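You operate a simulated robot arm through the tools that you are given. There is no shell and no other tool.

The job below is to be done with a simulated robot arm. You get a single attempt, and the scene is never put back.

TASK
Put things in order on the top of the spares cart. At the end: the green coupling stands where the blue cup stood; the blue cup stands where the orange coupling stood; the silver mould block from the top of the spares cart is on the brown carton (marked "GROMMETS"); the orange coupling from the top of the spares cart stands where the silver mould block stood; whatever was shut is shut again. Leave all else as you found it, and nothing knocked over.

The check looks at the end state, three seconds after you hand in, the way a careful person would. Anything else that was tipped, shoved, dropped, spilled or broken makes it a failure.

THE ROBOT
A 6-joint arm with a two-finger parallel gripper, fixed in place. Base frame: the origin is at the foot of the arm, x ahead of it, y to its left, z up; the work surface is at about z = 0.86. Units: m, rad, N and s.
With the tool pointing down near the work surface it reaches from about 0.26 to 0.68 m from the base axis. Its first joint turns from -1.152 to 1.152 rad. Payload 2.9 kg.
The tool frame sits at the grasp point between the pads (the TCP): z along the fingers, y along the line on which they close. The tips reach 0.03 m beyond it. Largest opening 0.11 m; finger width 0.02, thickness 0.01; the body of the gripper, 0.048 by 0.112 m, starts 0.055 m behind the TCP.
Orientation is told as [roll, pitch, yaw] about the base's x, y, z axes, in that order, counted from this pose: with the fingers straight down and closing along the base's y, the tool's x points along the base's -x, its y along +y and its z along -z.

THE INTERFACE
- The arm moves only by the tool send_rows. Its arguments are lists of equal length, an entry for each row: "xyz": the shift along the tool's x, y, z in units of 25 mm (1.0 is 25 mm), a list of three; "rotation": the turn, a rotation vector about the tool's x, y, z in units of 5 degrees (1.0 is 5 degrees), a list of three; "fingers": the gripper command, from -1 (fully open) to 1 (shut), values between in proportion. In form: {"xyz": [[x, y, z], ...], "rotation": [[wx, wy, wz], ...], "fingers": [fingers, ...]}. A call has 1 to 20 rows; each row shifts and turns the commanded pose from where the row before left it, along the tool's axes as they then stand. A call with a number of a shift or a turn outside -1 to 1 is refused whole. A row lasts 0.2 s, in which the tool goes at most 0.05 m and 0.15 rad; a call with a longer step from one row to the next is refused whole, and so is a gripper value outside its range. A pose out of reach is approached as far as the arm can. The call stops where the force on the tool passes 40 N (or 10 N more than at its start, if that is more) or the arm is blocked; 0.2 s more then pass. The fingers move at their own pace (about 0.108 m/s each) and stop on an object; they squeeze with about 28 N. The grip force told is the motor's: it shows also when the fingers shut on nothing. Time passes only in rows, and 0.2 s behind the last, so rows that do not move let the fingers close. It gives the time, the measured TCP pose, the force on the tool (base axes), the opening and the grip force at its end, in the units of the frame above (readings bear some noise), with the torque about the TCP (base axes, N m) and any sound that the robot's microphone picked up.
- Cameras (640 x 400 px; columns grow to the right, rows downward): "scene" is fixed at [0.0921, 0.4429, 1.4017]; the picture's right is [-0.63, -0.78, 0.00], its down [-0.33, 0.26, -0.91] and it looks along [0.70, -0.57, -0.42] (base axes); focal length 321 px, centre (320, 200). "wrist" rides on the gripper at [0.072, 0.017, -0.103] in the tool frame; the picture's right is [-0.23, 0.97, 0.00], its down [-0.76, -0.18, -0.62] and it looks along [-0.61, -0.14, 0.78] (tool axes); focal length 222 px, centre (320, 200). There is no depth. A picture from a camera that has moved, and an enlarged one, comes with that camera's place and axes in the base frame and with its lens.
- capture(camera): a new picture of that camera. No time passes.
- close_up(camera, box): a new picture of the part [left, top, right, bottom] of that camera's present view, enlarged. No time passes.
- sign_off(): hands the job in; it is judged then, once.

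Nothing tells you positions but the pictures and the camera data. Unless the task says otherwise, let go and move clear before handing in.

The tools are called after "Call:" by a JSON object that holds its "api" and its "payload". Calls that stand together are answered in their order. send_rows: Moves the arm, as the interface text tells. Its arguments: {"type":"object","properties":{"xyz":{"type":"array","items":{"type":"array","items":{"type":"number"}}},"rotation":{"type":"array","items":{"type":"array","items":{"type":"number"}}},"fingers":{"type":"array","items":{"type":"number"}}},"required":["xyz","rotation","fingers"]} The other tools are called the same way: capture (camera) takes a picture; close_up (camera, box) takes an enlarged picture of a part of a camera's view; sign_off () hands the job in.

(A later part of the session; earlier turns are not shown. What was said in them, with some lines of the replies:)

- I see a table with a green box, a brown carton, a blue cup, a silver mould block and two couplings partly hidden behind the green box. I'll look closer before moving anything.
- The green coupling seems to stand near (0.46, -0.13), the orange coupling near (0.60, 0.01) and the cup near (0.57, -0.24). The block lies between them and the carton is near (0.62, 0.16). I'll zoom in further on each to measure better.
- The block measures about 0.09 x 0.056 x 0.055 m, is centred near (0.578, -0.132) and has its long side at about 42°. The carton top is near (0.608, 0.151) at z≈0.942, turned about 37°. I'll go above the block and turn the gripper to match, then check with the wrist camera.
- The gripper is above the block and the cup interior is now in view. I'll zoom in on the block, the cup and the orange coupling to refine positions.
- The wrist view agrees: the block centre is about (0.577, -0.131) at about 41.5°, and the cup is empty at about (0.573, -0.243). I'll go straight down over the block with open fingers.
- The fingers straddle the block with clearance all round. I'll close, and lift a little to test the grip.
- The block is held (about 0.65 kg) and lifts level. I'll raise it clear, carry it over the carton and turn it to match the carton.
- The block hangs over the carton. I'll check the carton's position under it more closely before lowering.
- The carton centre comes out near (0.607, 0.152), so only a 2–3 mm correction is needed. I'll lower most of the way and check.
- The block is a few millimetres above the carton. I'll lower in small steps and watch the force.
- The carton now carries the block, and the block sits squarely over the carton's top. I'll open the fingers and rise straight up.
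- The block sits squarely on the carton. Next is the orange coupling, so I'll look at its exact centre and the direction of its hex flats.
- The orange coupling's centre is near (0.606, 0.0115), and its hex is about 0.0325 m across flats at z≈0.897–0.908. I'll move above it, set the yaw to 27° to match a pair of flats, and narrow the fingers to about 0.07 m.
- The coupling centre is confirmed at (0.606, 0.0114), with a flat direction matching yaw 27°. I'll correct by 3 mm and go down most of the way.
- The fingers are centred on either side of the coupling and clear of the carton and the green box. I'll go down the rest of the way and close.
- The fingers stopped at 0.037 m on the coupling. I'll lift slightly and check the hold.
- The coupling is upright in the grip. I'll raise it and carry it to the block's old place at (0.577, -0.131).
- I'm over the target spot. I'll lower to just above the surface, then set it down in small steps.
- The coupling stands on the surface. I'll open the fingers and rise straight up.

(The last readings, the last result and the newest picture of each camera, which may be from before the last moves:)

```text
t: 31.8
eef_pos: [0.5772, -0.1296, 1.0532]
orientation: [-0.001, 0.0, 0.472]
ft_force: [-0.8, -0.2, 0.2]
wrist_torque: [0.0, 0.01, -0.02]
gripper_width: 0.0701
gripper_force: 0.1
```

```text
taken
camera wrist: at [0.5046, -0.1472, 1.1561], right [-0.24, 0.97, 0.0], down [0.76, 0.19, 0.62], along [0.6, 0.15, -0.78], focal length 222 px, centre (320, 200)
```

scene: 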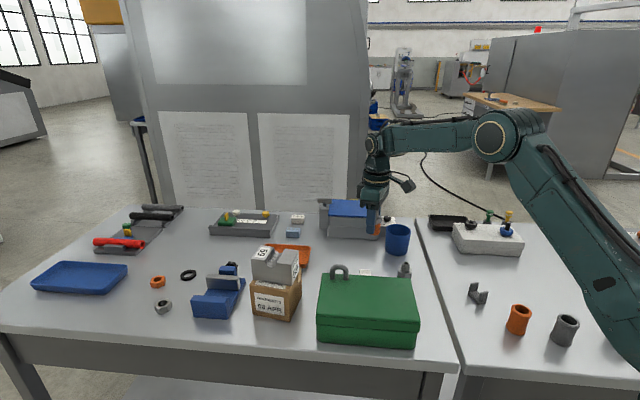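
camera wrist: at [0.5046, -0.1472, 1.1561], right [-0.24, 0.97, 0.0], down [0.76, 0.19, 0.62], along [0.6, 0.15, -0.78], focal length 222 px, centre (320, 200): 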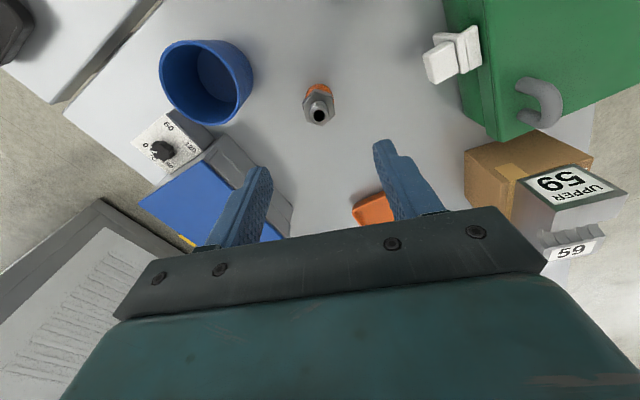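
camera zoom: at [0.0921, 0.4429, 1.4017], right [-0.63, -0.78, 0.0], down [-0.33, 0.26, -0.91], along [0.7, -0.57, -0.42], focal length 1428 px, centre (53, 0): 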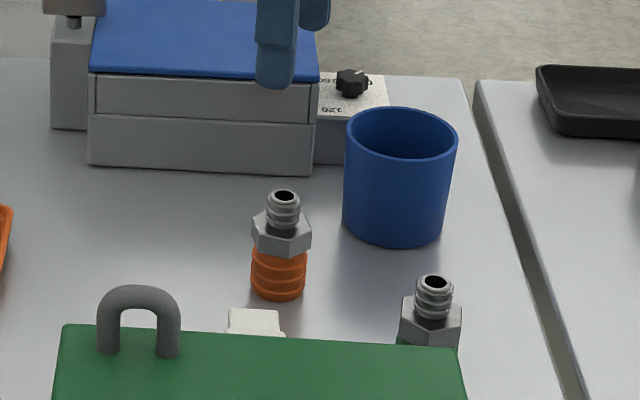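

The orange coupling stands upright in the block's old place. Next is the cup, so I'll measure it from this view.

Call:
{"api": "close_up", "payload": {"camera": "wrist", "box": [140, 25, 270, 135]}}

Call:
{"api": "close_up", "payload": {"camera": "scene", "box": [375, 215, 425, 265]}}

Call:
{"api": "close_up", "payload": {"camera": "wrist", "box": [280, 60, 360, 140]}}

```text
3.64 times, centred on (205, 80) of wrist
camera zoom: at [0.5046, -0.1472, 1.1561], right [-0.24, 0.97, 0.0], down [0.76, 0.19, 0.62], along [0.6, 0.15, -0.78], focal length 808 px, centre (738, 636)
```

zoom: 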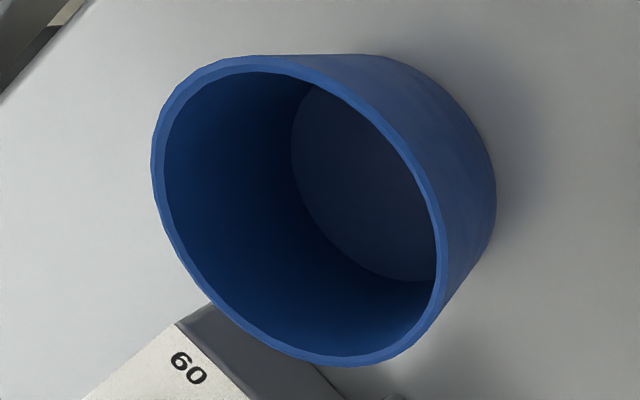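

```text
8.00 times, centred on (400, 240) of scene
camera zoom: at [0.0921, 0.4429, 1.4017], right [-0.63, -0.78, 0.0], down [-0.33, 0.26, -0.91], along [0.7, -0.57, -0.42], focal length 2570 px, centre (-320, -120)
```

zoom: 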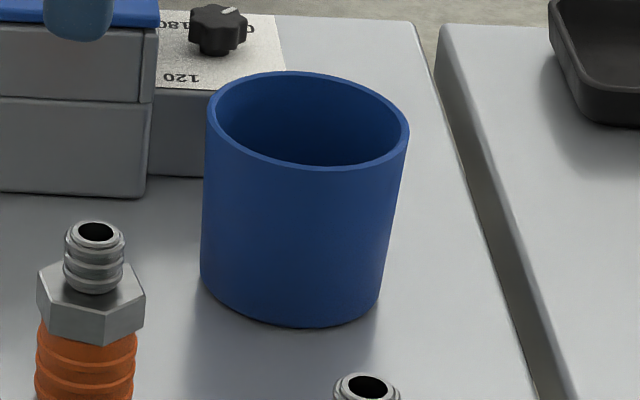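

```text
5.00 times, centred on (320, 100) of wrist
camera zoom: at [0.5046, -0.1472, 1.1561], right [-0.24, 0.97, 0.0], down [0.76, 0.19, 0.62], along [0.6, 0.15, -0.78], focal length 1111 px, centre (320, 700)
```

zoom: 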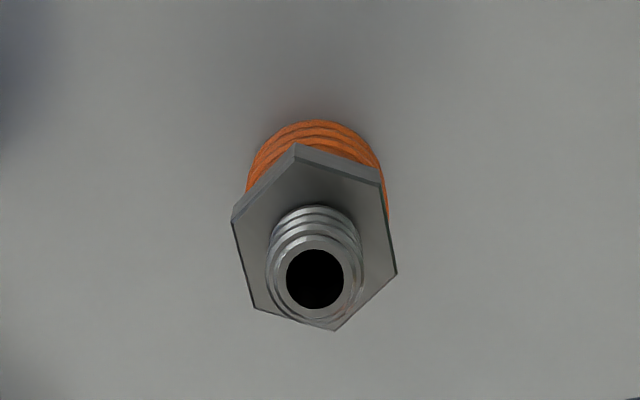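

The cup is at about (0.577, -0.2455), rim at z≈0.93, about 0.073 m wide at the rim and empty. I'll turn to yaw -42° so the fingers run parallel to the dial box's front face, and go above the cup fully open.

Call:
{"api": "send_rows", "payload": {"xyz": [[0, 0, -0.2], [0, 0, -0.1], [0, 0, 0], [0, 0, 0], [0, 0, 0], [0, 0, 0], [0, 0, 0], [0, 0, 0], [0, 0, 0], [0, 0, 0], [0, 0, 0], [0, 0, 0], [0, 0, 0], [0, 0, 0], [-0.776, -0.862, 0], [-0.776, -0.862, 0], [-0.776, -0.862, 0], [-0.776, -0.862, 0], [0, 0, 0]], "rotation": [[0, 0, 1], [0, 0, 1], [0, 0, 1], [0, 0, 1], [0, 0, 1], [0, 0, 1], [0, 0, 1], [0, 0, 1], [0, 0, 1], [0, 0, 1], [0, 0, 1], [0, 0, 1], [0, 0, 1], [0, 0, 0.8], [0, 0, 0], [0, 0, 0], [0, 0, 0], [0, 0, 0], [0, 0, 0]], "fingers": [-1, -1, -1, -1, -1, -1, -1, -1, -1, -1, -1, -1, -1, -1, -1, -1, -1, -1, -1]}}

Call:
{"api": "capture", "payload": {"camera": "wrist"}}

Call:
{"api": "close_up", "payload": {"camera": "scene", "box": [310, 150, 450, 280]}}

```text
t: 35.8
eef_pos: [0.5783, -0.2467, 1.061]
orientation: [0.001, 0.0, -0.733]
ft_force: [-0.1, 0.1, 0.6]
wrist_torque: [0.04, 0.03, 0.01]
gripper_width: 0.1101
gripper_force: 0.1
```

```text
taken
camera wrist: at [0.5351, -0.185, 1.1645], right [0.82, 0.57, 0.0], down [0.45, -0.64, 0.62], along [0.36, -0.51, -0.78], focal length 222 px, centre (320, 200)
```

wrist: 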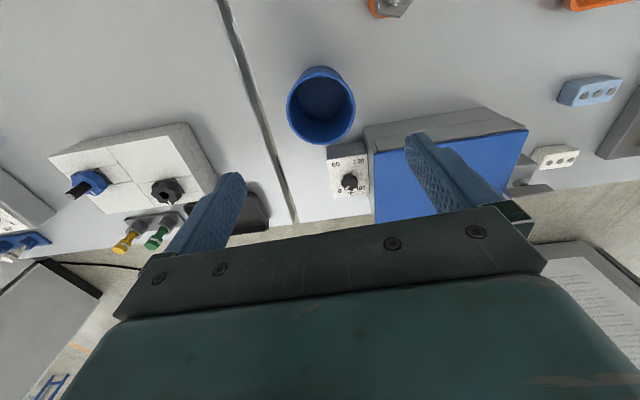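

```text
3.08 times, centred on (380, 215) of scene
camera zoom: at [0.0921, 0.4429, 1.4017], right [-0.63, -0.78, 0.0], down [-0.33, 0.26, -0.91], along [0.7, -0.57, -0.42], focal length 988 px, centre (135, 154)
```

zoom: 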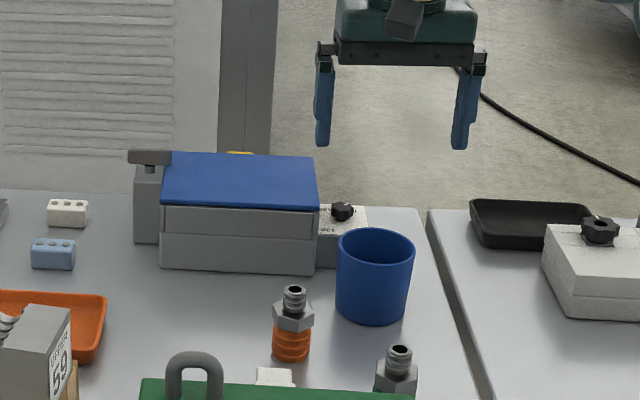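

Call:
{"api": "close_up", "payload": {"camera": "wrist", "box": [260, 50, 390, 160]}}

```text
3.64 times, centred on (325, 105) of wrist
camera zoom: at [0.5351, -0.185, 1.1645], right [0.82, 0.57, 0.0], down [0.45, -0.64, 0.62], along [0.36, -0.51, -0.78], focal length 808 px, centre (302, 546)
```

zoom: 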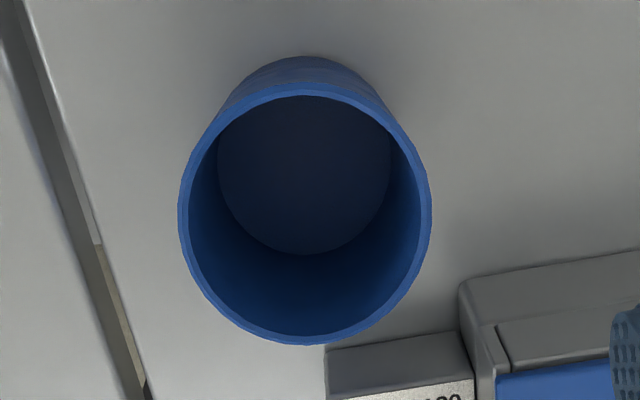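

The cup centre is (0.5775, -0.245), within 2 mm of the tool. I'll go down with fully open fingers.

Call:
{"api": "send_rows", "payload": {"xyz": [[0.07, 0.03, 0.5], [0, 0, 1], [0, 0, 1], [0, 0, 1], [0, 0, 1], [0, 0, 0.8], [0, 0, 0.54], [0, 0, 0]], "rotation": [[0, 0, 0], [0, 0, 0], [0, 0, 0], [0, 0, 0], [0, 0, 0], [0, 0, 0], [0, 0, 0], [0, 0, 0]], "fingers": [-1, -1, -1, -1, -1, -1, -1, -1]}}

Call:
{"api": "capture", "payload": {"camera": "wrist"}}

Call:
{"api": "close_up", "payload": {"camera": "scene", "box": [330, 180, 450, 280]}}

```text
t: 37.6
eef_pos: [0.5761, -0.2453, 0.9138]
orientation: [0.001, -0.002, -0.734]
ft_force: [0.1, -0.4, 0.1]
wrist_torque: [-0.04, 0.01, -0.01]
gripper_width: 0.1101
gripper_force: 0.0
```

```text
taken
camera wrist: at [0.534, -0.1831, 1.0177], right [0.82, 0.57, 0.0], down [0.45, -0.64, 0.62], along [0.36, -0.51, -0.78], focal length 222 px, centre (320, 200)
```

wrist: 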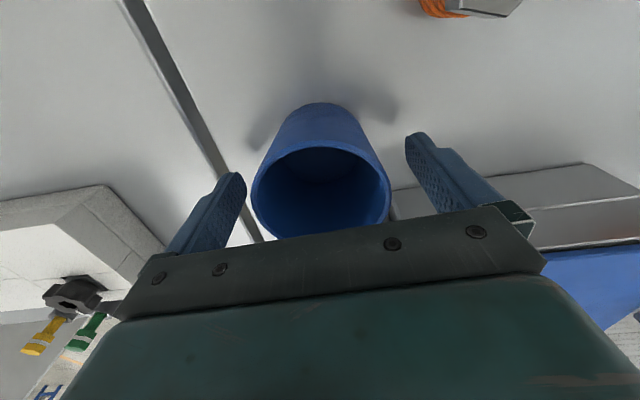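

```text
4.00 times, centred on (390, 230) of scene
camera zoom: at [0.0921, 0.4429, 1.4017], right [-0.63, -0.78, 0.0], down [-0.33, 0.26, -0.91], along [0.7, -0.57, -0.42], focal length 1285 px, centre (40, 80)
```

zoom: 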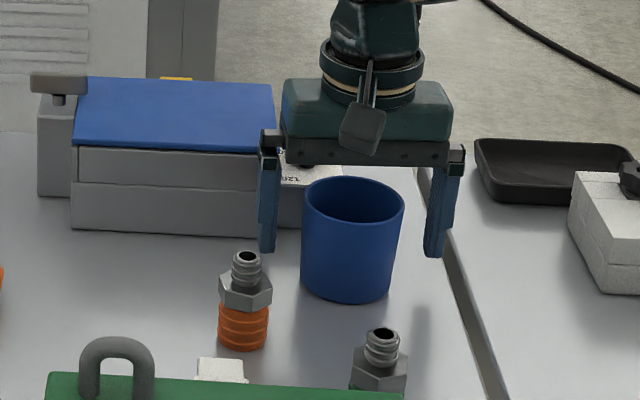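

The cup is centred between the fingers, clear of the dial box. I'll close and lift slightly.

Call:
{"api": "send_rows", "payload": {"xyz": [[0, 0, 0], [0, 0, 0], [0, 0, 0], [0, 0, 0], [0, 0, -0.3], [0, 0, -0.4], [0, 0, -0.4], [0, 0, 0]], "rotation": [[0, 0, 0], [0, 0, 0], [0, 0, 0], [0, 0, 0], [0, 0, 0], [0, 0, 0], [0, 0, 0], [0, 0, 0]], "fingers": [1, 1, 1, 1, 1, 1, 1, 1]}}

Call:
{"api": "capture", "payload": {"camera": "wrist"}}

Call:
{"api": "close_up", "payload": {"camera": "scene", "box": [330, 180, 450, 280]}}

```text
t: 39.4
eef_pos: [0.5769, -0.2431, 0.9423]
orientation: [0.001, 0.0, -0.732]
ft_force: [0.4, -0.1, -0.5]
wrist_torque: [-0.02, -0.01, 0.01]
gripper_width: 0.0692
gripper_force: 28.1
```

```text
taken
camera wrist: at [0.5347, -0.1826, 1.0456], right [0.82, 0.57, 0.0], down [0.45, -0.64, 0.62], along [0.36, -0.51, -0.78], focal length 222 px, centre (320, 200)
```

wrist: 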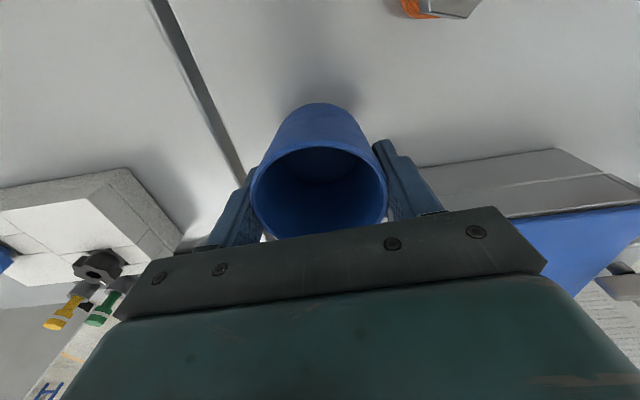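

```text
4.00 times, centred on (390, 230) of scene
camera zoom: at [0.0921, 0.4429, 1.4017], right [-0.63, -0.78, 0.0], down [-0.33, 0.26, -0.91], along [0.7, -0.57, -0.42], focal length 1285 px, centre (40, 80)
```

zoom: 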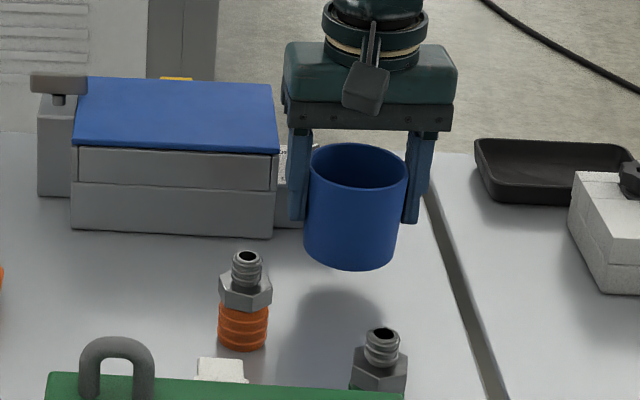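

The cup is held level. I'll lift it clear and turn to yaw 18°, which keeps the wrist camera and fingers clear of the block and handle at the target.

Call:
{"api": "send_rows", "payload": {"xyz": [[0, 0, -0.9], [0, 0, -0.95], [0, 0, -0.95], [0, 0, -0.95], [0, 0, -0.95], [0, 0, 0], [0, 0, 0], [0, 0, 0], [0, 0, 0], [0, 0, 0], [0, 0, 0], [0, 0, 0], [0, 0, 0], [0, 0, 0], [0, 0, 0], [0, 0, 0], [0, 0, 0], [0, 0, 0]], "rotation": [[0, 0, 0], [0, 0, 0], [0, 0, 0], [0, 0, 0], [0, 0, 0], [0, 0, -1], [0, 0, -1], [0, 0, -1], [0, 0, -1], [0, 0, -1], [0, 0, -1], [0, 0, -1], [0, 0, -1], [0, 0, -1], [0, 0, -1], [0, 0, -1], [0, 0, -1], [0, 0, 0]], "fingers": [1, 1, 1, 1, 1, 1, 1, 1, 1, 1, 1, 1, 1, 1, 1, 1, 1, 1]}}

Call:
{"api": "capture", "payload": {"camera": "wrist"}}

Call:
{"api": "capture", "payload": {"camera": "scene"}}

```text
t: 43.2
eef_pos: [0.5773, -0.2444, 1.0598]
orientation: [0.0, 0.0, 0.316]
ft_force: [0.1, -0.6, -0.1]
wrist_torque: [0.03, 0.0, 0.0]
gripper_width: 0.0691
gripper_force: 28.0
```

```text
taken
camera wrist: at [0.5031, -0.2503, 1.1629], right [-0.09, 1.0, 0.0], down [0.78, 0.07, 0.62], along [0.62, 0.05, -0.78], focal length 222 px, centre (320, 200)
```

wrist: 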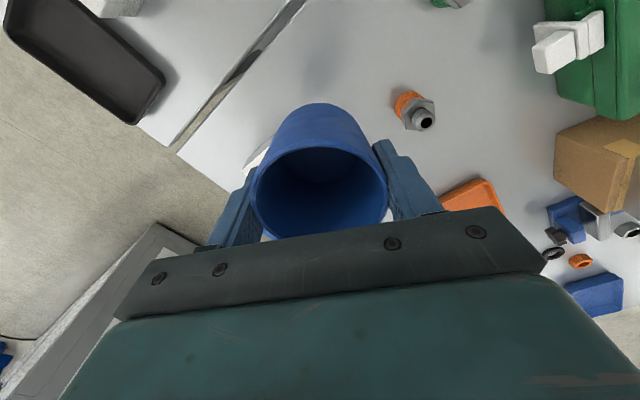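

```text
taken
```

scene: 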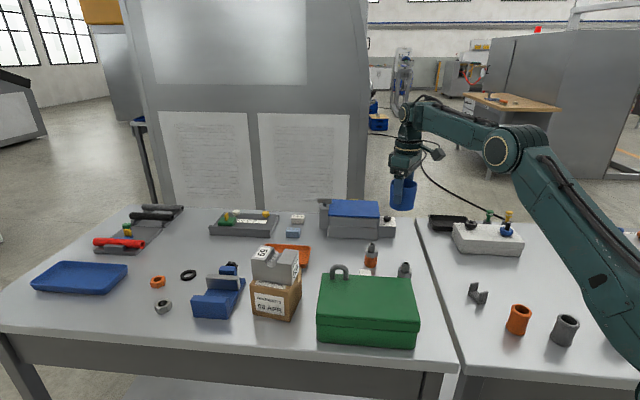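

The cup is steady. I'll carry it over to the orange coupling's old place at (0.606, 0.012).

Call:
{"api": "send_rows", "payload": {"xyz": [[-0.227, 0.5, 0], [-0.408, 0.9, 0], [-0.4537, 1, 0], [-0.4537, 1, 0], [-0.4537, 1, 0], [-0.4537, 1, 0], [-0.4537, 1, 0], [-0.4537, 1, 0], [-0.4537, 1, 0], [-0.272, 0.6, 0], [-0.18, 0.39, 0], [0, 0, 0], [0, 0, 0]], "rotation": [[0, 0, 0], [0, 0, 0], [0, 0, 0], [0, 0, 0], [0, 0, 0], [0, 0, 0], [0, 0, 0], [0, 0, 0], [0, 0, 0], [0, 0, 0], [0, 0, 0], [0, 0, 0], [0, 0, 0]], "fingers": [1, 1, 1, 1, 1, 1, 1, 1, 1, 1, 1, 1, 1]}}

Call:
{"api": "capture", "payload": {"camera": "wrist"}}

Call:
{"api": "close_up", "payload": {"camera": "scene", "box": [230, 170, 430, 320]}}

```text
t: 46.0
eef_pos: [0.6075, 0.0115, 1.061]
orientation: [0.001, 0.001, 0.314]
ft_force: [0.6, -0.3, -0.8]
wrist_torque: [0.01, -0.02, -0.03]
gripper_width: 0.0691
gripper_force: 28.7
```

```text
taken
camera wrist: at [0.5328, 0.0047, 1.163], right [-0.09, 1.0, 0.0], down [0.78, 0.07, 0.62], along [0.62, 0.05, -0.78], focal length 222 px, centre (320, 200)
```

wrist: 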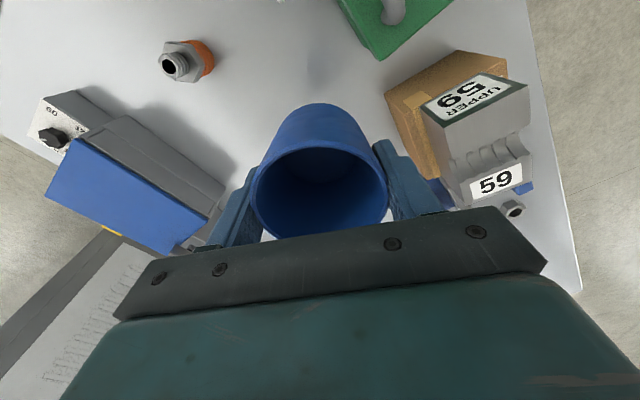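

```text
2.67 times, centred on (330, 245) of scene
camera zoom: at [0.0921, 0.4429, 1.4017], right [-0.63, -0.78, 0.0], down [-0.33, 0.26, -0.91], along [0.7, -0.57, -0.42], focal length 856 px, centre (293, 80)
```

zoom: 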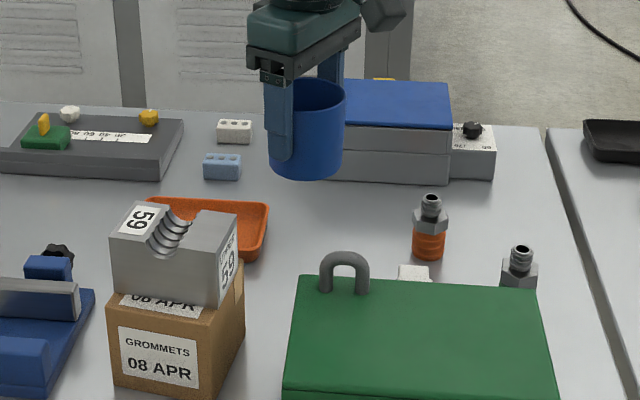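

The cup is over the target with clear space around it. I'll lower to a few millimetres above the surface.

Call:
{"api": "send_rows", "payload": {"xyz": [[0.05, 0, 0.5], [0, 0, 0.9], [0, 0, 0.9], [0, 0, 0.9], [0, 0, 0.9], [0, 0, 0.8], [0, 0, 0.5], [0, 0, 0.3], [0, 0, 0]], "rotation": [[0, 0, 0], [0, 0, 0], [0, 0, 0], [0, 0, 0], [0, 0, 0], [0, 0, 0], [0, 0, 0], [0, 0, 0], [0, 0, 0]], "fingers": [1, 1, 1, 1, 1, 1, 1, 1, 1]}}

Call:
{"api": "capture", "payload": {"camera": "wrist"}}

Call:
{"api": "close_up", "payload": {"camera": "scene", "box": [270, 200, 390, 300]}}

```text
t: 48.0
eef_pos: [0.6035, 0.011, 0.917]
orientation: [0.001, 0.001, 0.313]
ft_force: [0.4, -0.3, -0.8]
wrist_torque: [-0.01, 0.01, 0.0]
gripper_width: 0.0692
gripper_force: 28.2
```

```text
taken
camera wrist: at [0.5302, 0.0066, 1.0204], right [-0.08, 1.0, 0.0], down [0.78, 0.07, 0.62], along [0.62, 0.05, -0.78], focal length 222 px, centre (320, 200)
```

wrist: 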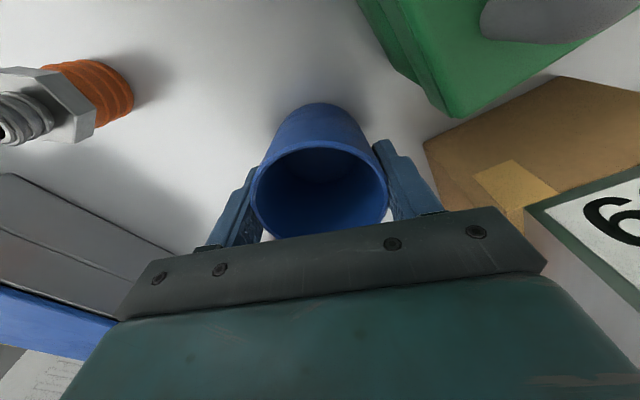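

```text
4.00 times, centred on (330, 250) of scene
camera zoom: at [0.0921, 0.4429, 1.4017], right [-0.63, -0.78, 0.0], down [-0.33, 0.26, -0.91], along [0.7, -0.57, -0.42], focal length 1285 px, centre (280, 0)
```

zoom: 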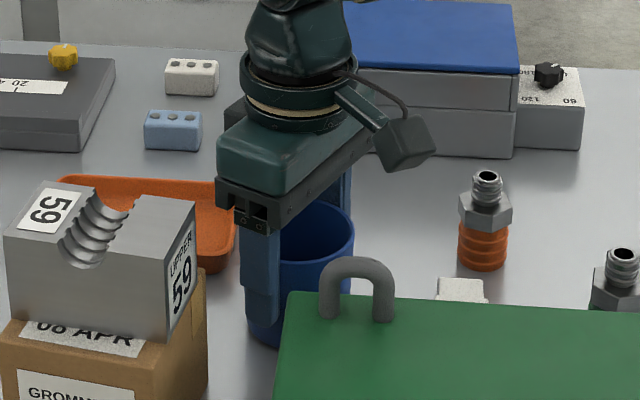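

Only a 2 mm correction is left. I'll apply it and set the cup down in small steps.

Call:
{"api": "send_rows", "payload": {"xyz": [[-0.1, 0, 0], [0, 0, 0.05], [0, 0, 0.05], [0, 0, 0]], "rotation": [[0, 0, 0], [0, 0, 0], [0, 0, 0], [0, 0, 0]], "fingers": [1, 1, 1, 1]}}

```text
t: 49.0
eef_pos: [0.6071, 0.0122, 0.915]
orientation: [0.0, 0.0, 0.313]
ft_force: [-1.2, -0.3, 1.1]
wrist_torque: [0.03, 0.0, 0.01]
gripper_width: 0.0691
gripper_force: 28.1
```

Call:
{"api": "send_rows", "payload": {"xyz": [[0, 0, 0.03], [0, 0, 0.02], [0, 0, 0]], "rotation": [[0, 0, 0], [0, 0, 0], [0, 0, 0]], "fingers": [1, 1, 1]}}

Call:
{"api": "close_up", "payload": {"camera": "scene", "box": [290, 230, 350, 290]}}

```text
t: 49.8
eef_pos: [0.6068, 0.0123, 0.9139]
orientation: [-0.003, -0.003, 0.315]
ft_force: [-1.4, 0.3, 7.3]
wrist_torque: [0.13, 0.15, 0.04]
gripper_width: 0.069
gripper_force: 28.2
```

```text
6.67 times, centred on (320, 260) of scene
camera zoom: at [0.0919, 0.443, 1.4017], right [-0.63, -0.78, 0.0], down [-0.33, 0.26, -0.91], along [0.7, -0.57, -0.42], focal length 2141 px, centre (320, -200)
```

zoom: 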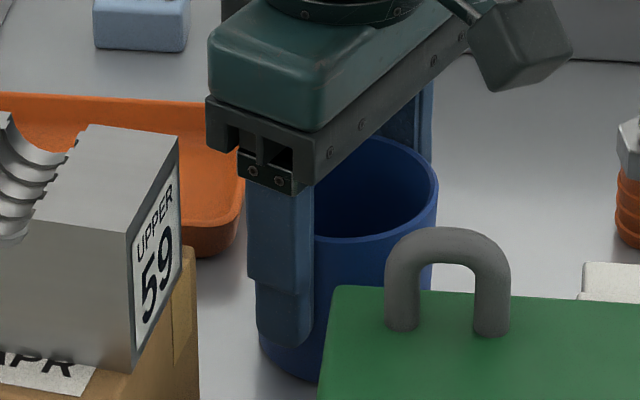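

The cup rests on the surface. I'll open the fingers only to 0.09 m to stay clear of the carton corner, then rise straight up.

Call:
{"api": "send_rows", "payload": {"xyz": [[0, 0, 0], [0, 0, 0], [0, 0, 0], [0, 0, 0], [0, 0, -0.3], [0, 0, -0.7], [0, 0, -1], [0, 0, -1], [0, 0, -1], [0, 0, -1], [0, 0, -0.9], [0, 0, 0]], "rotation": [[0, 0, 0], [0, 0, 0], [0, 0, 0], [0, 0, 0], [0, 0, 0], [0, 0, 0], [0, 0, 0], [0, 0, 0], [0, 0, 0], [0, 0, 0], [0, 0, 0], [0, 0, 0]], "fingers": [-0.4, -0.636, -0.636, -0.636, -0.636, -0.636, -0.636, -0.636, -0.636, -0.636, -0.636, -0.636]}}

Call:
{"api": "capture", "payload": {"camera": "wrist"}}

Call:
{"api": "close_up", "payload": {"camera": "scene", "box": [250, 190, 430, 320]}}

```text
t: 52.4
eef_pos: [0.606, 0.0133, 1.0612]
orientation: [0.0, -0.001, 0.314]
ft_force: [-0.3, -0.5, -0.6]
wrist_torque: [0.0, 0.01, 0.01]
gripper_width: 0.0898
gripper_force: 0.1
```

```text
taken
camera wrist: at [0.5328, 0.008, 1.1641], right [-0.08, 1.0, 0.0], down [0.78, 0.07, 0.62], along [0.62, 0.05, -0.78], focal length 222 px, centre (320, 200)
```

wrist: 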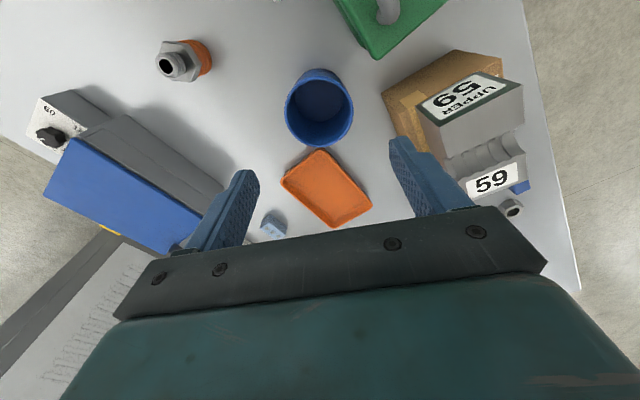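

```text
3.08 times, centred on (340, 255) of scene
camera zoom: at [0.0921, 0.4429, 1.4017], right [-0.63, -0.78, 0.0], down [-0.33, 0.26, -0.91], along [0.7, -0.57, -0.42], focal length 988 px, centre (258, 31)
```

zoom: 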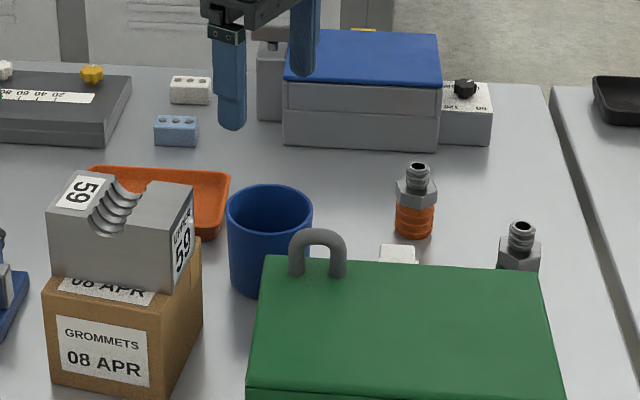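

The cup stands in the orange coupling's old place and nothing around it has moved. Now for the green coupling near (0.462, -0.128): I'll turn to yaw -42°, then travel there.

Call:
{"api": "send_rows", "payload": {"xyz": [[0, 0, 0], [0, 0, 0], [0, 0, 0], [0, 0, 0], [0, 0, 0], [0, 0, 0], [0, 0, 0], [0, 0, 0], [0, 0, 0], [0, 0, 0], [0, 0, 0], [0, 0, 0], [0, 0, 0]], "rotation": [[0, 0, 1], [0, 0, 1], [0, 0, 1], [0, 0, 1], [0, 0, 1], [0, 0, 1], [0, 0, 1], [0, 0, 1], [0, 0, 1], [0, 0, 1], [0, 0, 1], [0, 0, 1], [0, 0, 0]], "fingers": [-0.636, -0.636, -0.636, -0.636, -0.636, -0.636, -0.636, -0.636, -0.636, -0.636, -0.636, -0.636, -0.636]}}

Call:
{"api": "send_rows", "payload": {"xyz": [[0.055, -0.9, 0], [0.055, -0.9, 0], [0.055, -0.9, 0], [0.055, -0.9, 0], [0.055, -0.9, 0], [0.055, -0.9, 0], [0.055, -0.9, 0], [0.055, -0.9, 0], [0.06, -0.85, 0], [0, 0, 0]], "rotation": [[0, 0, 0], [0, 0, 0], [0, 0, 0], [0, 0, 0], [0, 0, 0], [0, 0, 0], [0, 0, 0], [0, 0, 0], [0, 0, 0], [0, 0, 0]], "fingers": [-0.636, -0.5, -0.273, -0.273, -0.273, -0.273, -0.273, -0.273, -0.273, -0.273]}}

Call:
{"api": "capture", "payload": {"camera": "wrist"}}

Call:
{"api": "capture", "payload": {"camera": "scene"}}

```text
t: 55.2
eef_pos: [0.6063, 0.0114, 1.0601]
orientation: [0.001, 0.0, -0.736]
ft_force: [0.2, 0.7, -0.3]
wrist_torque: [0.01, -0.02, 0.03]
gripper_width: 0.0903
gripper_force: 0.0
```

```text
t: 57.4
eef_pos: [0.4626, -0.1288, 1.0621]
orientation: [0.0, 0.0, -0.732]
ft_force: [-0.5, 0.5, 0.4]
wrist_torque: [-0.01, 0.01, -0.02]
gripper_width: 0.0699
gripper_force: 0.0
```

```text
taken
camera wrist: at [0.4202, -0.0672, 1.1642], right [0.82, 0.57, 0.0], down [0.45, -0.64, 0.62], along [0.36, -0.51, -0.78], focal length 222 px, centre (320, 200)
```

wrist: 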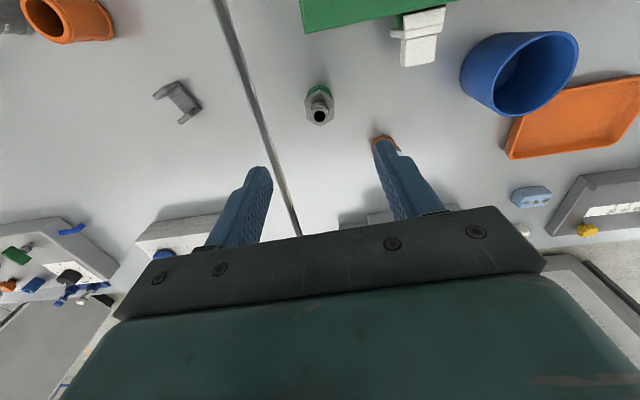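

```text
taken
```

scene: 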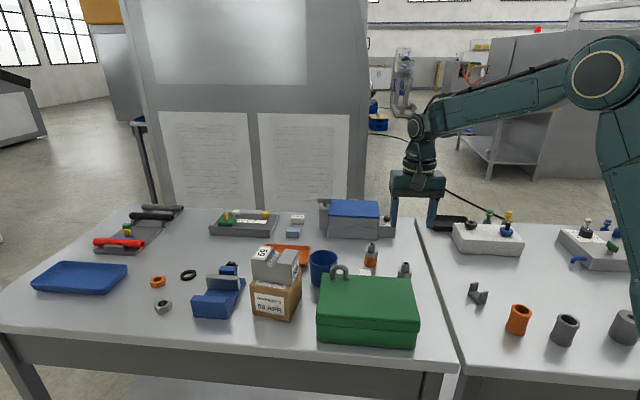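

I'm above the green coupling. I'll refine its centre.

Call:
{"api": "close_up", "payload": {"camera": "wrist", "box": [280, 70, 360, 140]}}

```text
5.71 times, centred on (320, 105) of wrist
camera zoom: at [0.4202, -0.0672, 1.1642], right [0.82, 0.57, 0.0], down [0.45, -0.64, 0.62], along [0.36, -0.51, -0.78], focal length 1269 px, centre (320, 743)
```

zoom: 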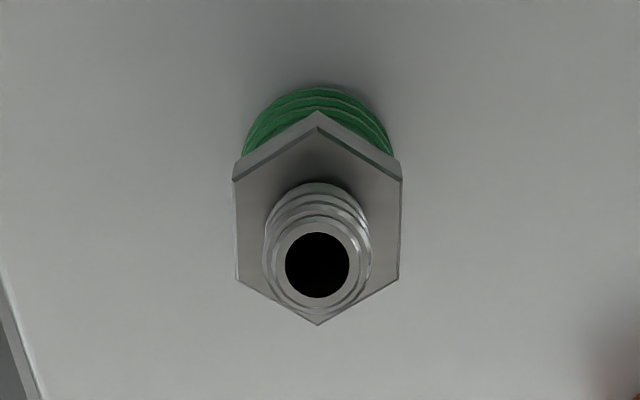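

The green coupling's centre is (0.464, -0.1306), and its flats already line up with the fingers. I'll correct by 2 mm and go down to just above the grasp height.

Call:
{"api": "send_rows", "payload": {"xyz": [[-0.09, -0.016, 0.5], [0, 0, 1], [0, 0, 1], [0, 0, 1], [0, 0, 1], [0, 0, 0.6], [0, 0, 0]], "rotation": [[0, 0, 0], [0, 0, 0], [0, 0, 0], [0, 0, 0], [0, 0, 0], [0, 0, 0], [0, 0, 0]], "fingers": [-0.273, -0.273, -0.273, -0.273, -0.273, -0.273, -0.273]}}

Call:
{"api": "capture", "payload": {"camera": "wrist"}}

Call:
{"api": "close_up", "payload": {"camera": "scene", "box": [340, 200, 460, 300]}}

```text
t: 59.0
eef_pos: [0.4639, -0.1309, 0.9338]
orientation: [0.001, 0.001, -0.733]
ft_force: [-0.1, -0.5, 0.4]
wrist_torque: [0.01, 0.01, -0.02]
gripper_width: 0.0699
gripper_force: 0.0
```

```text
taken
camera wrist: at [0.4227, -0.0692, 1.0365], right [0.82, 0.57, 0.0], down [0.45, -0.64, 0.62], along [0.36, -0.51, -0.78], focal length 222 px, centre (320, 200)
```

wrist: 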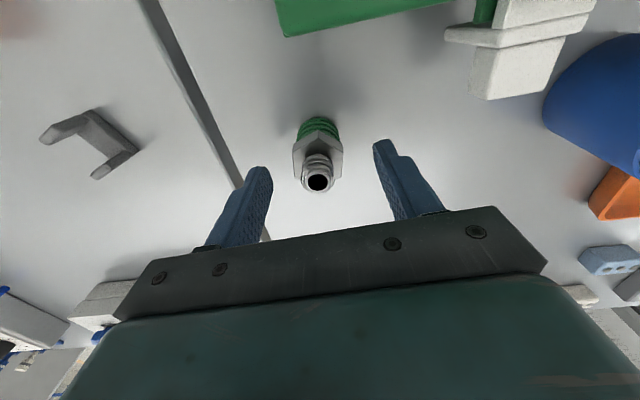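

```text
4.00 times, centred on (400, 250) of scene
camera zoom: at [0.0921, 0.4429, 1.4017], right [-0.63, -0.78, 0.0], down [-0.33, 0.26, -0.91], along [0.7, -0.57, -0.42], focal length 1285 px, centre (0, 0)
```

zoom: 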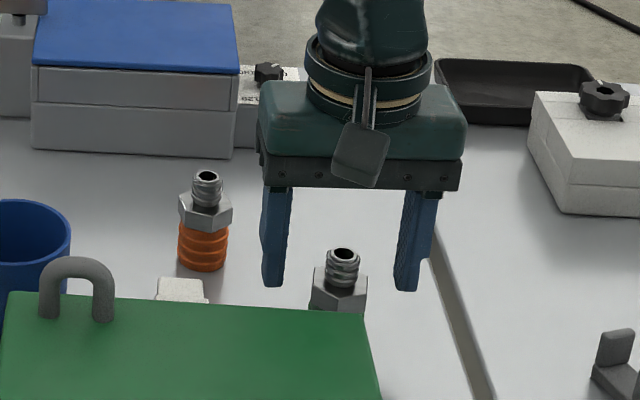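

The fingers are well placed around the green coupling. I'll go down the rest of the way, close, and lift a little.

Call:
{"api": "send_rows", "payload": {"xyz": [[0, 0, 0.5], [0, 0, 0.5], [0, 0, 0.35], [0, 0, 0], [0, 0, 0], [0, 0, 0], [0, 0, 0], [0, 0, 0]], "rotation": [[0, 0, 0], [0, 0, 0], [0, 0, 0], [0, 0, 0], [0, 0, 0], [0, 0, 0], [0, 0, 0], [0, 0, 0]], "fingers": [-0.273, -0.273, -0.273, -0.273, 1, 1, 1, 1]}}

Call:
{"api": "send_rows", "payload": {"xyz": [[0, 0, -0.3], [0, 0, -0.5], [0, 0, -0.5], [0, 0, 0]], "rotation": [[0, 0, 0], [0, 0, 0], [0, 0, 0], [0, 0, 0]], "fingers": [1, 1, 1, 1]}}

Call:
{"api": "close_up", "payload": {"camera": "wrist", "box": [220, 90, 420, 250]}}

Call:
{"api": "close_up", "payload": {"camera": "scene", "box": [340, 200, 460, 300]}}

```text
t: 60.8
eef_pos: [0.4644, -0.1306, 0.8993]
orientation: [0.001, 0.001, -0.733]
ft_force: [-0.5, -0.1, 0.6]
wrist_torque: [0.01, -0.01, -0.04]
gripper_width: 0.0359
gripper_force: 28.1
```

```text
t: 61.8
eef_pos: [0.4636, -0.129, 0.9336]
orientation: [0.001, 0.0, -0.732]
ft_force: [-0.9, -0.4, -1.0]
wrist_torque: [-0.02, 0.03, 0.0]
gripper_width: 0.0357
gripper_force: 27.9
```

```text
2.50 times, centred on (320, 170) of wrist
camera zoom: at [0.4216, -0.0676, 1.0358], right [0.82, 0.57, 0.0], down [0.45, -0.64, 0.62], along [0.36, -0.51, -0.78], focal length 555 px, centre (320, 275)
```

zoom: 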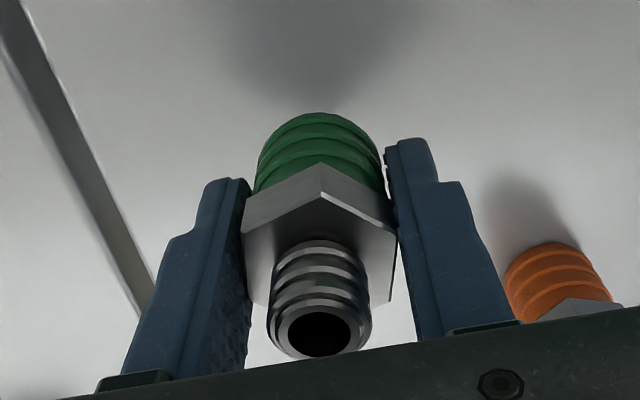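

```text
4.00 times, centred on (400, 250) of scene
camera zoom: at [0.0921, 0.4429, 1.4017], right [-0.63, -0.78, 0.0], down [-0.33, 0.26, -0.91], along [0.7, -0.57, -0.42], focal length 1285 px, centre (0, 0)
```

zoom: 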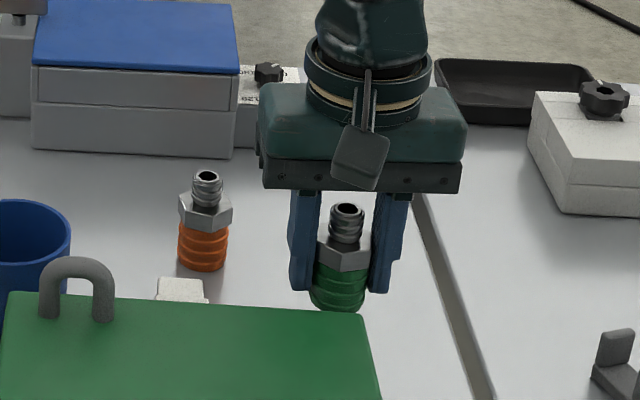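

The green coupling is upright in the grip. I'll lift it and carry it to the cup's old place at (0.5775, -0.245).

Call:
{"api": "send_rows", "payload": {"xyz": [[0, 0, -0.9], [0, 0, -0.96], [0, 0, -1], [0, 0, -1], [-0.45, -0.03, 0], [-0.8, -0.05, 0], [-0.95, -0.06, 0], [-0.95, -0.06, 0], [-0.95, -0.06, 0], [-0.95, -0.06, 0], [-0.9, -0.05, 0], [-0.54, -0.03, 0], [0, 0, 0], [0, 0, 0]], "rotation": [[0, 0, 0], [0, 0, 0], [0, 0, 0], [0, 0, 0], [0, 0, 0], [0, 0, 0], [0, 0, 0], [0, 0, 0], [0, 0, 0], [0, 0, 0], [0, 0, 0], [0, 0, 0], [0, 0, 0], [0, 0, 0]], "fingers": [1, 1, 1, 1, 1, 1, 1, 1, 1, 1, 1, 1, 1, 1]}}

Call:
{"api": "capture", "payload": {"camera": "wrist"}}

Call:
{"api": "close_up", "payload": {"camera": "scene", "box": [310, 160, 450, 290]}}

```text
t: 64.8
eef_pos: [0.5783, -0.2468, 1.0282]
orientation: [-0.001, 0.001, -0.732]
ft_force: [-0.6, 0.4, -1.2]
wrist_torque: [0.03, 0.0, -0.03]
gripper_width: 0.0357
gripper_force: 28.1
```

```text
taken
camera wrist: at [0.5363, -0.1861, 1.1309], right [0.82, 0.57, 0.0], down [0.45, -0.64, 0.62], along [0.36, -0.51, -0.78], focal length 222 px, centre (320, 200)
```

wrist: 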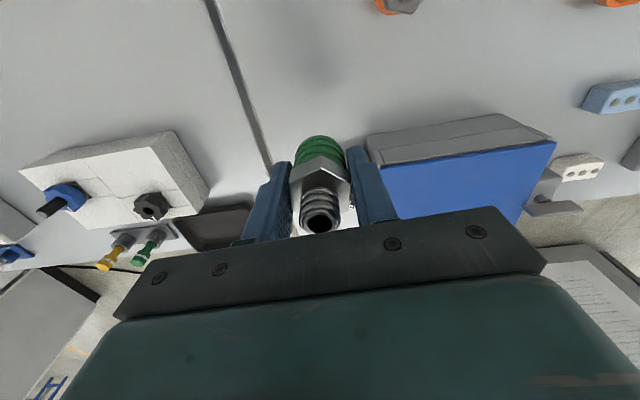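

```text
3.08 times, centred on (380, 225) of scene
camera zoom: at [0.0921, 0.4429, 1.4017], right [-0.63, -0.78, 0.0], down [-0.33, 0.26, -0.91], along [0.7, -0.57, -0.42], focal length 988 px, centre (135, 123)
```

zoom: 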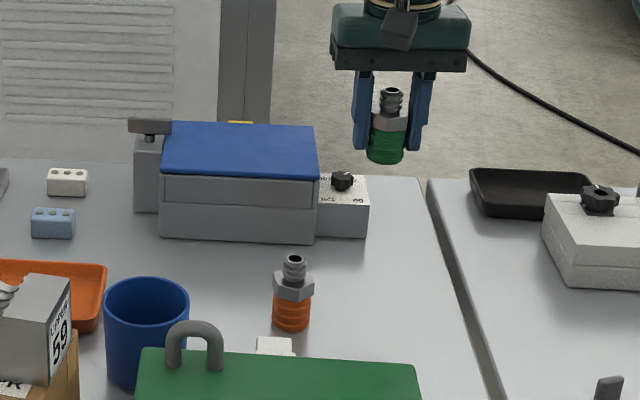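

I'm over the cup's old place. I'll make a small correction and lower.

Call:
{"api": "send_rows", "payload": {"xyz": [[0.07, 0.03, 0.5], [0, 0, 0.9], [0, 0, 0.9], [0, 0, 0.9], [0, 0, 0.9], [0, 0, 0.6], [0, 0, 0.3], [0, 0, 0]], "rotation": [[0, 0, 0], [0, 0, 0], [0, 0, 0], [0, 0, 0], [0, 0, 0], [0, 0, 0], [0, 0, 0], [0, 0, 0]], "fingers": [1, 1, 1, 1, 1, 1, 1, 1]}}

Call:
{"api": "send_rows", "payload": {"xyz": [[0, 0, 0.05], [0, 0, 0.05], [0, 0, 0]], "rotation": [[0, 0, 0], [0, 0, 0], [0, 0, 0]], "fingers": [1, 1, 1]}}

Call:
{"api": "close_up", "payload": {"camera": "scene", "box": [360, 205, 430, 265]}}

```text
t: 66.6
eef_pos: [0.5764, -0.2453, 0.905]
orientation: [0.0, 0.0, -0.732]
ft_force: [0.3, 0.2, -1.3]
wrist_torque: [0.0, 0.01, 0.02]
gripper_width: 0.0357
gripper_force: 27.6
```

```text
t: 67.4
eef_pos: [0.5767, -0.2437, 0.9016]
orientation: [0.0, 0.0, -0.733]
ft_force: [-0.1, -0.5, -1.5]
wrist_torque: [0.04, -0.01, 0.0]
gripper_width: 0.0359
gripper_force: 28.7
```

```text
6.67 times, centred on (395, 235) of scene
camera zoom: at [0.0921, 0.4429, 1.4017], right [-0.63, -0.78, 0.0], down [-0.33, 0.26, -0.91], along [0.7, -0.57, -0.42], focal length 2141 px, centre (-180, -33)
```

zoom: 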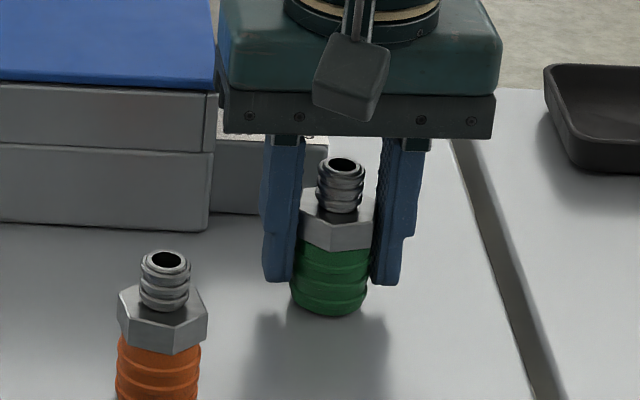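

Call:
{"api": "send_rows", "payload": {"xyz": [[0, 0, 0.04], [0, 0, 0.04], [0, 0, 0]], "rotation": [[0, 0, 0], [0, 0, 0], [0, 0, 0]], "fingers": [1, 1, 1]}}

```text
t: 68.2
eef_pos: [0.5771, -0.2437, 0.9009]
orientation: [0.0, 0.001, -0.732]
ft_force: [-1.3, 0.2, -0.6]
wrist_torque: [-0.01, -0.01, -0.02]
gripper_width: 0.0357
gripper_force: 27.8
```

Call:
{"api": "send_rows", "payload": {"xyz": [[0, 0, 0.03], [0, 0, 0.03], [0, 0, 0]], "rotation": [[0, 0, 0], [0, 0, 0], [0, 0, 0]], "fingers": [1, 1, 1]}}

Call:
{"api": "close_up", "payload": {"camera": "scene", "box": [375, 220, 415, 260]}}

```text
t: 69.0
eef_pos: [0.577, -0.2437, 0.8993]
orientation: [0.0, -0.002, -0.734]
ft_force: [0.3, -0.4, 1.8]
wrist_torque: [-0.01, 0.02, 0.06]
gripper_width: 0.0355
gripper_force: 28.5
```

```text
10.00 times, centred on (395, 240) of scene
camera zoom: at [0.0921, 0.443, 1.4017], right [-0.63, -0.78, 0.0], down [-0.33, 0.26, -0.91], along [0.7, -0.57, -0.42], focal length 3212 px, centre (-430, -200)
```

zoom: 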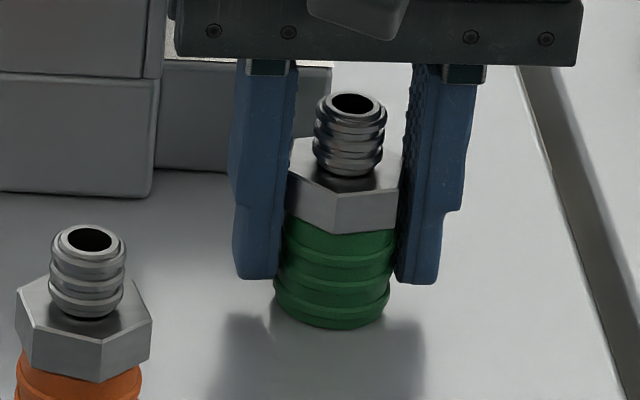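

The force shows the coupling touching the surface. I'll settle it a hair, open the fingers and rise straight up.

Call:
{"api": "send_rows", "payload": {"xyz": [[0, 0, 0.015], [0, 0, 0], [0, 0, 0], [0, 0, 0], [0, 0, 0], [0, 0, -0.3], [0, 0, -0.7], [0, 0, -1], [0, 0, -1], [0, 0, -1], [0, 0, -1], [0, 0, -1], [0, 0, -1], [0, 0, 0]], "rotation": [[0, 0, 0], [0, 0, 0], [0, 0, 0], [0, 0, 0], [0, 0, 0], [0, 0, 0], [0, 0, 0], [0, 0, 0], [0, 0, 0], [0, 0, 0], [0, 0, 0], [0, 0, 0], [0, 0, 0], [0, 0, 0]], "fingers": [1, 0, -0.273, -0.273, -0.273, -0.273, -0.273, -0.273, -0.273, -0.273, -0.273, -0.273, -0.273, -0.273]}}

Call:
{"api": "capture", "payload": {"camera": "wrist"}}

Call:
{"api": "capture", "payload": {"camera": "scene"}}

Call:
{"api": "close_up", "payload": {"camera": "scene", "box": [240, 190, 440, 350]}}

```text
t: 72.0
eef_pos: [0.5774, -0.2449, 1.0721]
orientation: [-0.001, 0.001, -0.733]
ft_force: [0.4, 0.6, -0.8]
wrist_torque: [-0.04, -0.03, 0.0]
gripper_width: 0.07
gripper_force: 0.0
```

```text
taken
camera wrist: at [0.5342, -0.1835, 1.1758], right [0.82, 0.57, 0.0], down [0.45, -0.64, 0.62], along [0.36, -0.51, -0.78], focal length 222 px, centre (320, 200)
```

wrist: 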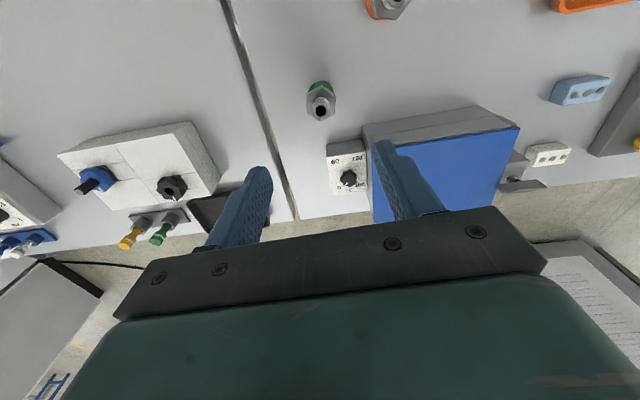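

```text
taken
```

scene: 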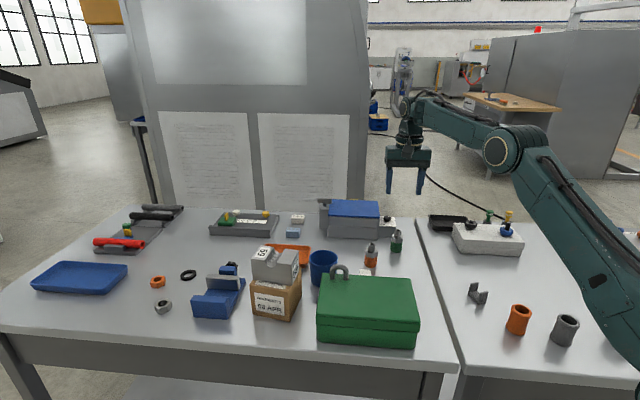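

```text
2.50 times, centred on (340, 270) of scene
camera zoom: at [0.0921, 0.4429, 1.4017], right [-0.63, -0.78, 0.0], down [-0.33, 0.26, -0.91], along [0.7, -0.57, -0.42], focal length 803 px, centre (270, 25)
```

zoom: 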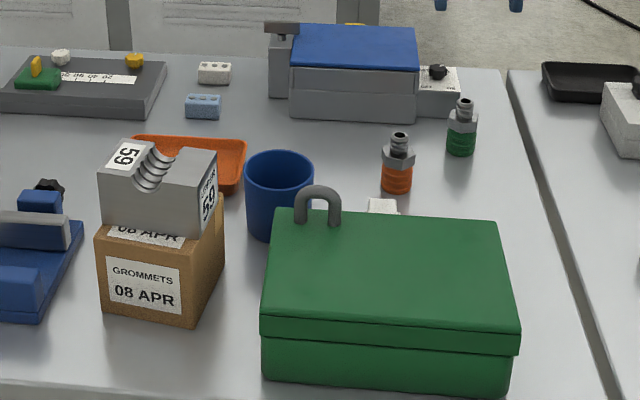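

All four items are in place and everything else looks as it was at the start. I'll move the arm clear and check once more.

Call:
{"api": "send_rows", "payload": {"xyz": [[0, 0, -1], [0, 0, -1], [0.8, 0, -0.8], [0.8, 0, 0], [0.8, 0, 0], [0.8, 0, 0], [0, 0, 0], [0, 0, 0]], "rotation": [[0, 0, 0], [0, 0, 0], [0, 0, 0], [0, 0, 0], [0, 0, 0], [0, 0, 0], [0, 0, 0], [0, 0, 0]], "fingers": [-0.273, -0.273, -0.273, -0.273, -0.273, -0.273, -0.273, -0.273]}}

Call:
{"api": "close_up", "payload": {"camera": "scene", "box": [230, 235, 350, 325]}}

Call:
{"api": "close_up", "payload": {"camera": "scene", "box": [340, 200, 440, 280]}}

Call:
{"api": "capture", "payload": {"camera": "wrist"}}

Call:
{"api": "close_up", "payload": {"camera": "scene", "box": [20, 190, 260, 350]}}

Call:
{"api": "close_up", "payload": {"camera": "scene", "box": [420, 190, 640, 350]}}

```text
t: 73.8
eef_pos: [0.517, -0.1891, 1.1433]
orientation: [0.0, 0.0, -0.733]
ft_force: [-0.2, 0.2, -0.4]
wrist_torque: [0.0, -0.01, -0.01]
gripper_width: 0.0697
gripper_force: 0.0
```

```text
4.44 times, centred on (290, 280) of scene
camera zoom: at [0.0921, 0.4429, 1.4017], right [-0.63, -0.78, 0.0], down [-0.33, 0.26, -0.91], along [0.7, -0.57, -0.42], focal length 1428 px, centre (453, -156)
```

zoom: 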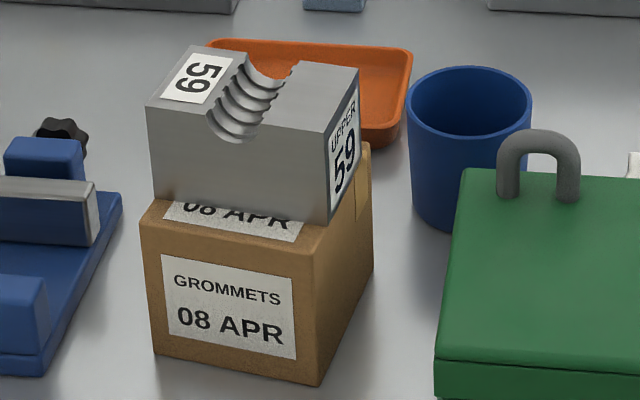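

```text
5.00 times, centred on (390, 240) of scene
camera zoom: at [0.0921, 0.4429, 1.4017], right [-0.63, -0.78, 0.0], down [-0.33, 0.26, -0.91], along [0.7, -0.57, -0.42], focal length 1606 px, centre (-30, 0)
```

zoom: 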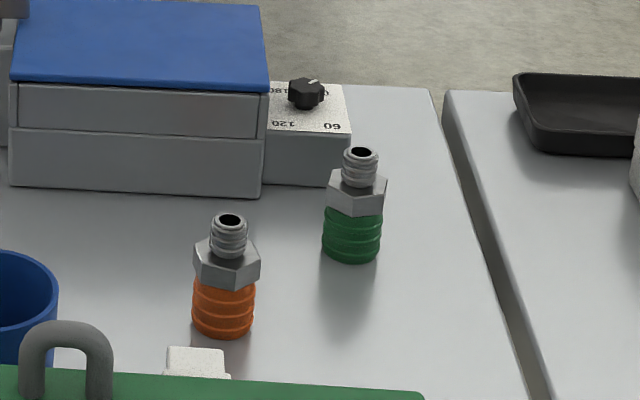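

```text
taken
camera wrist: at [0.4749, -0.129, 1.2466], right [0.82, 0.57, 0.0], down [0.45, -0.64, 0.62], along [0.36, -0.51, -0.78], focal length 222 px, centre (320, 200)
```

wrist: 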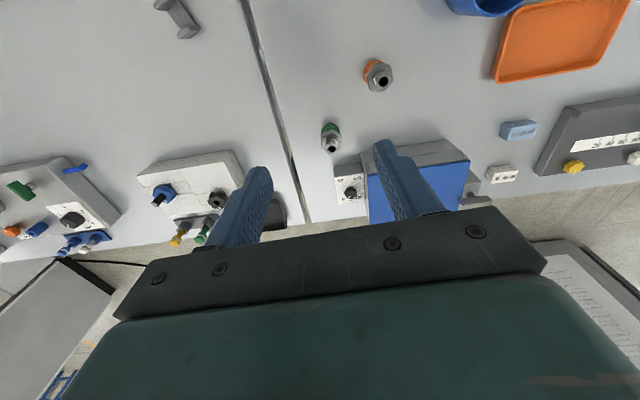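

```text
2.50 times, centred on (140, 270) of scene
camera zoom: at [0.0921, 0.4429, 1.4017], right [-0.63, -0.78, 0.0], down [-0.33, 0.26, -0.91], along [0.7, -0.57, -0.42], focal length 803 px, centre (770, 25)
```

zoom: 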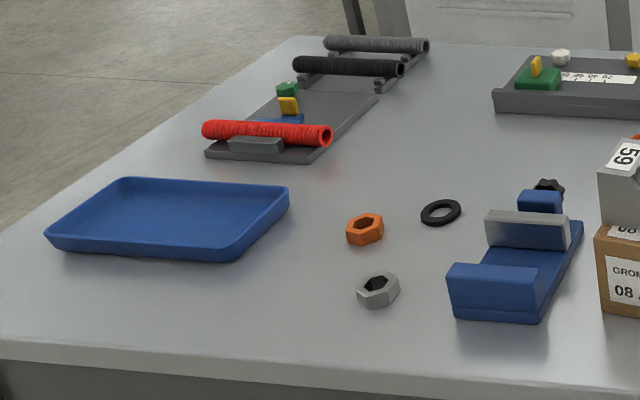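

```text
2.50 times, centred on (530, 270) of scene
camera zoom: at [0.0921, 0.4429, 1.4017], right [-0.63, -0.78, 0.0], down [-0.33, 0.26, -0.91], along [0.7, -0.57, -0.42], focal length 803 px, centre (-205, 25)
```

zoom: 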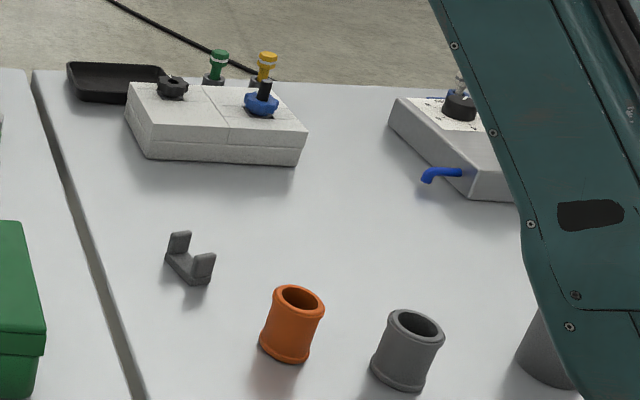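

The block sits flat on the carton and the orange coupling is in the block's old place. The cup is in the orange coupling's old place and the green coupling is in the cup's old place. Nothing was opened, the other items look untouched and the arm is clear, so I'm handing in.

Call:
{"api": "sign_off", "payload": {}}

```text
The job is handed in.
```

The job is handed in. In the last pictures before sign-off, all four items were where the task asked:

- **Silver mould block:** it rests flat on the brown "GROMMETS" carton.
- **Orange coupling:** it stands where the silver mould block was.
- **Blue cup:** it stands where the orange coupling was.
- **Green coupling:** it stands where the blue cup was.

I judged all positions from the camera pictures, so each item should be within a few millimetres of its spot. Nothing was opened, and I saw nothing else tipped or shifted. The fingers were open and the arm was clear when I signed off.

I took the spares cart to be the left-hand surface, since the mould block, cup and threaded couplings all stood there. I left the orange sleeve on the right-hand surface alone.
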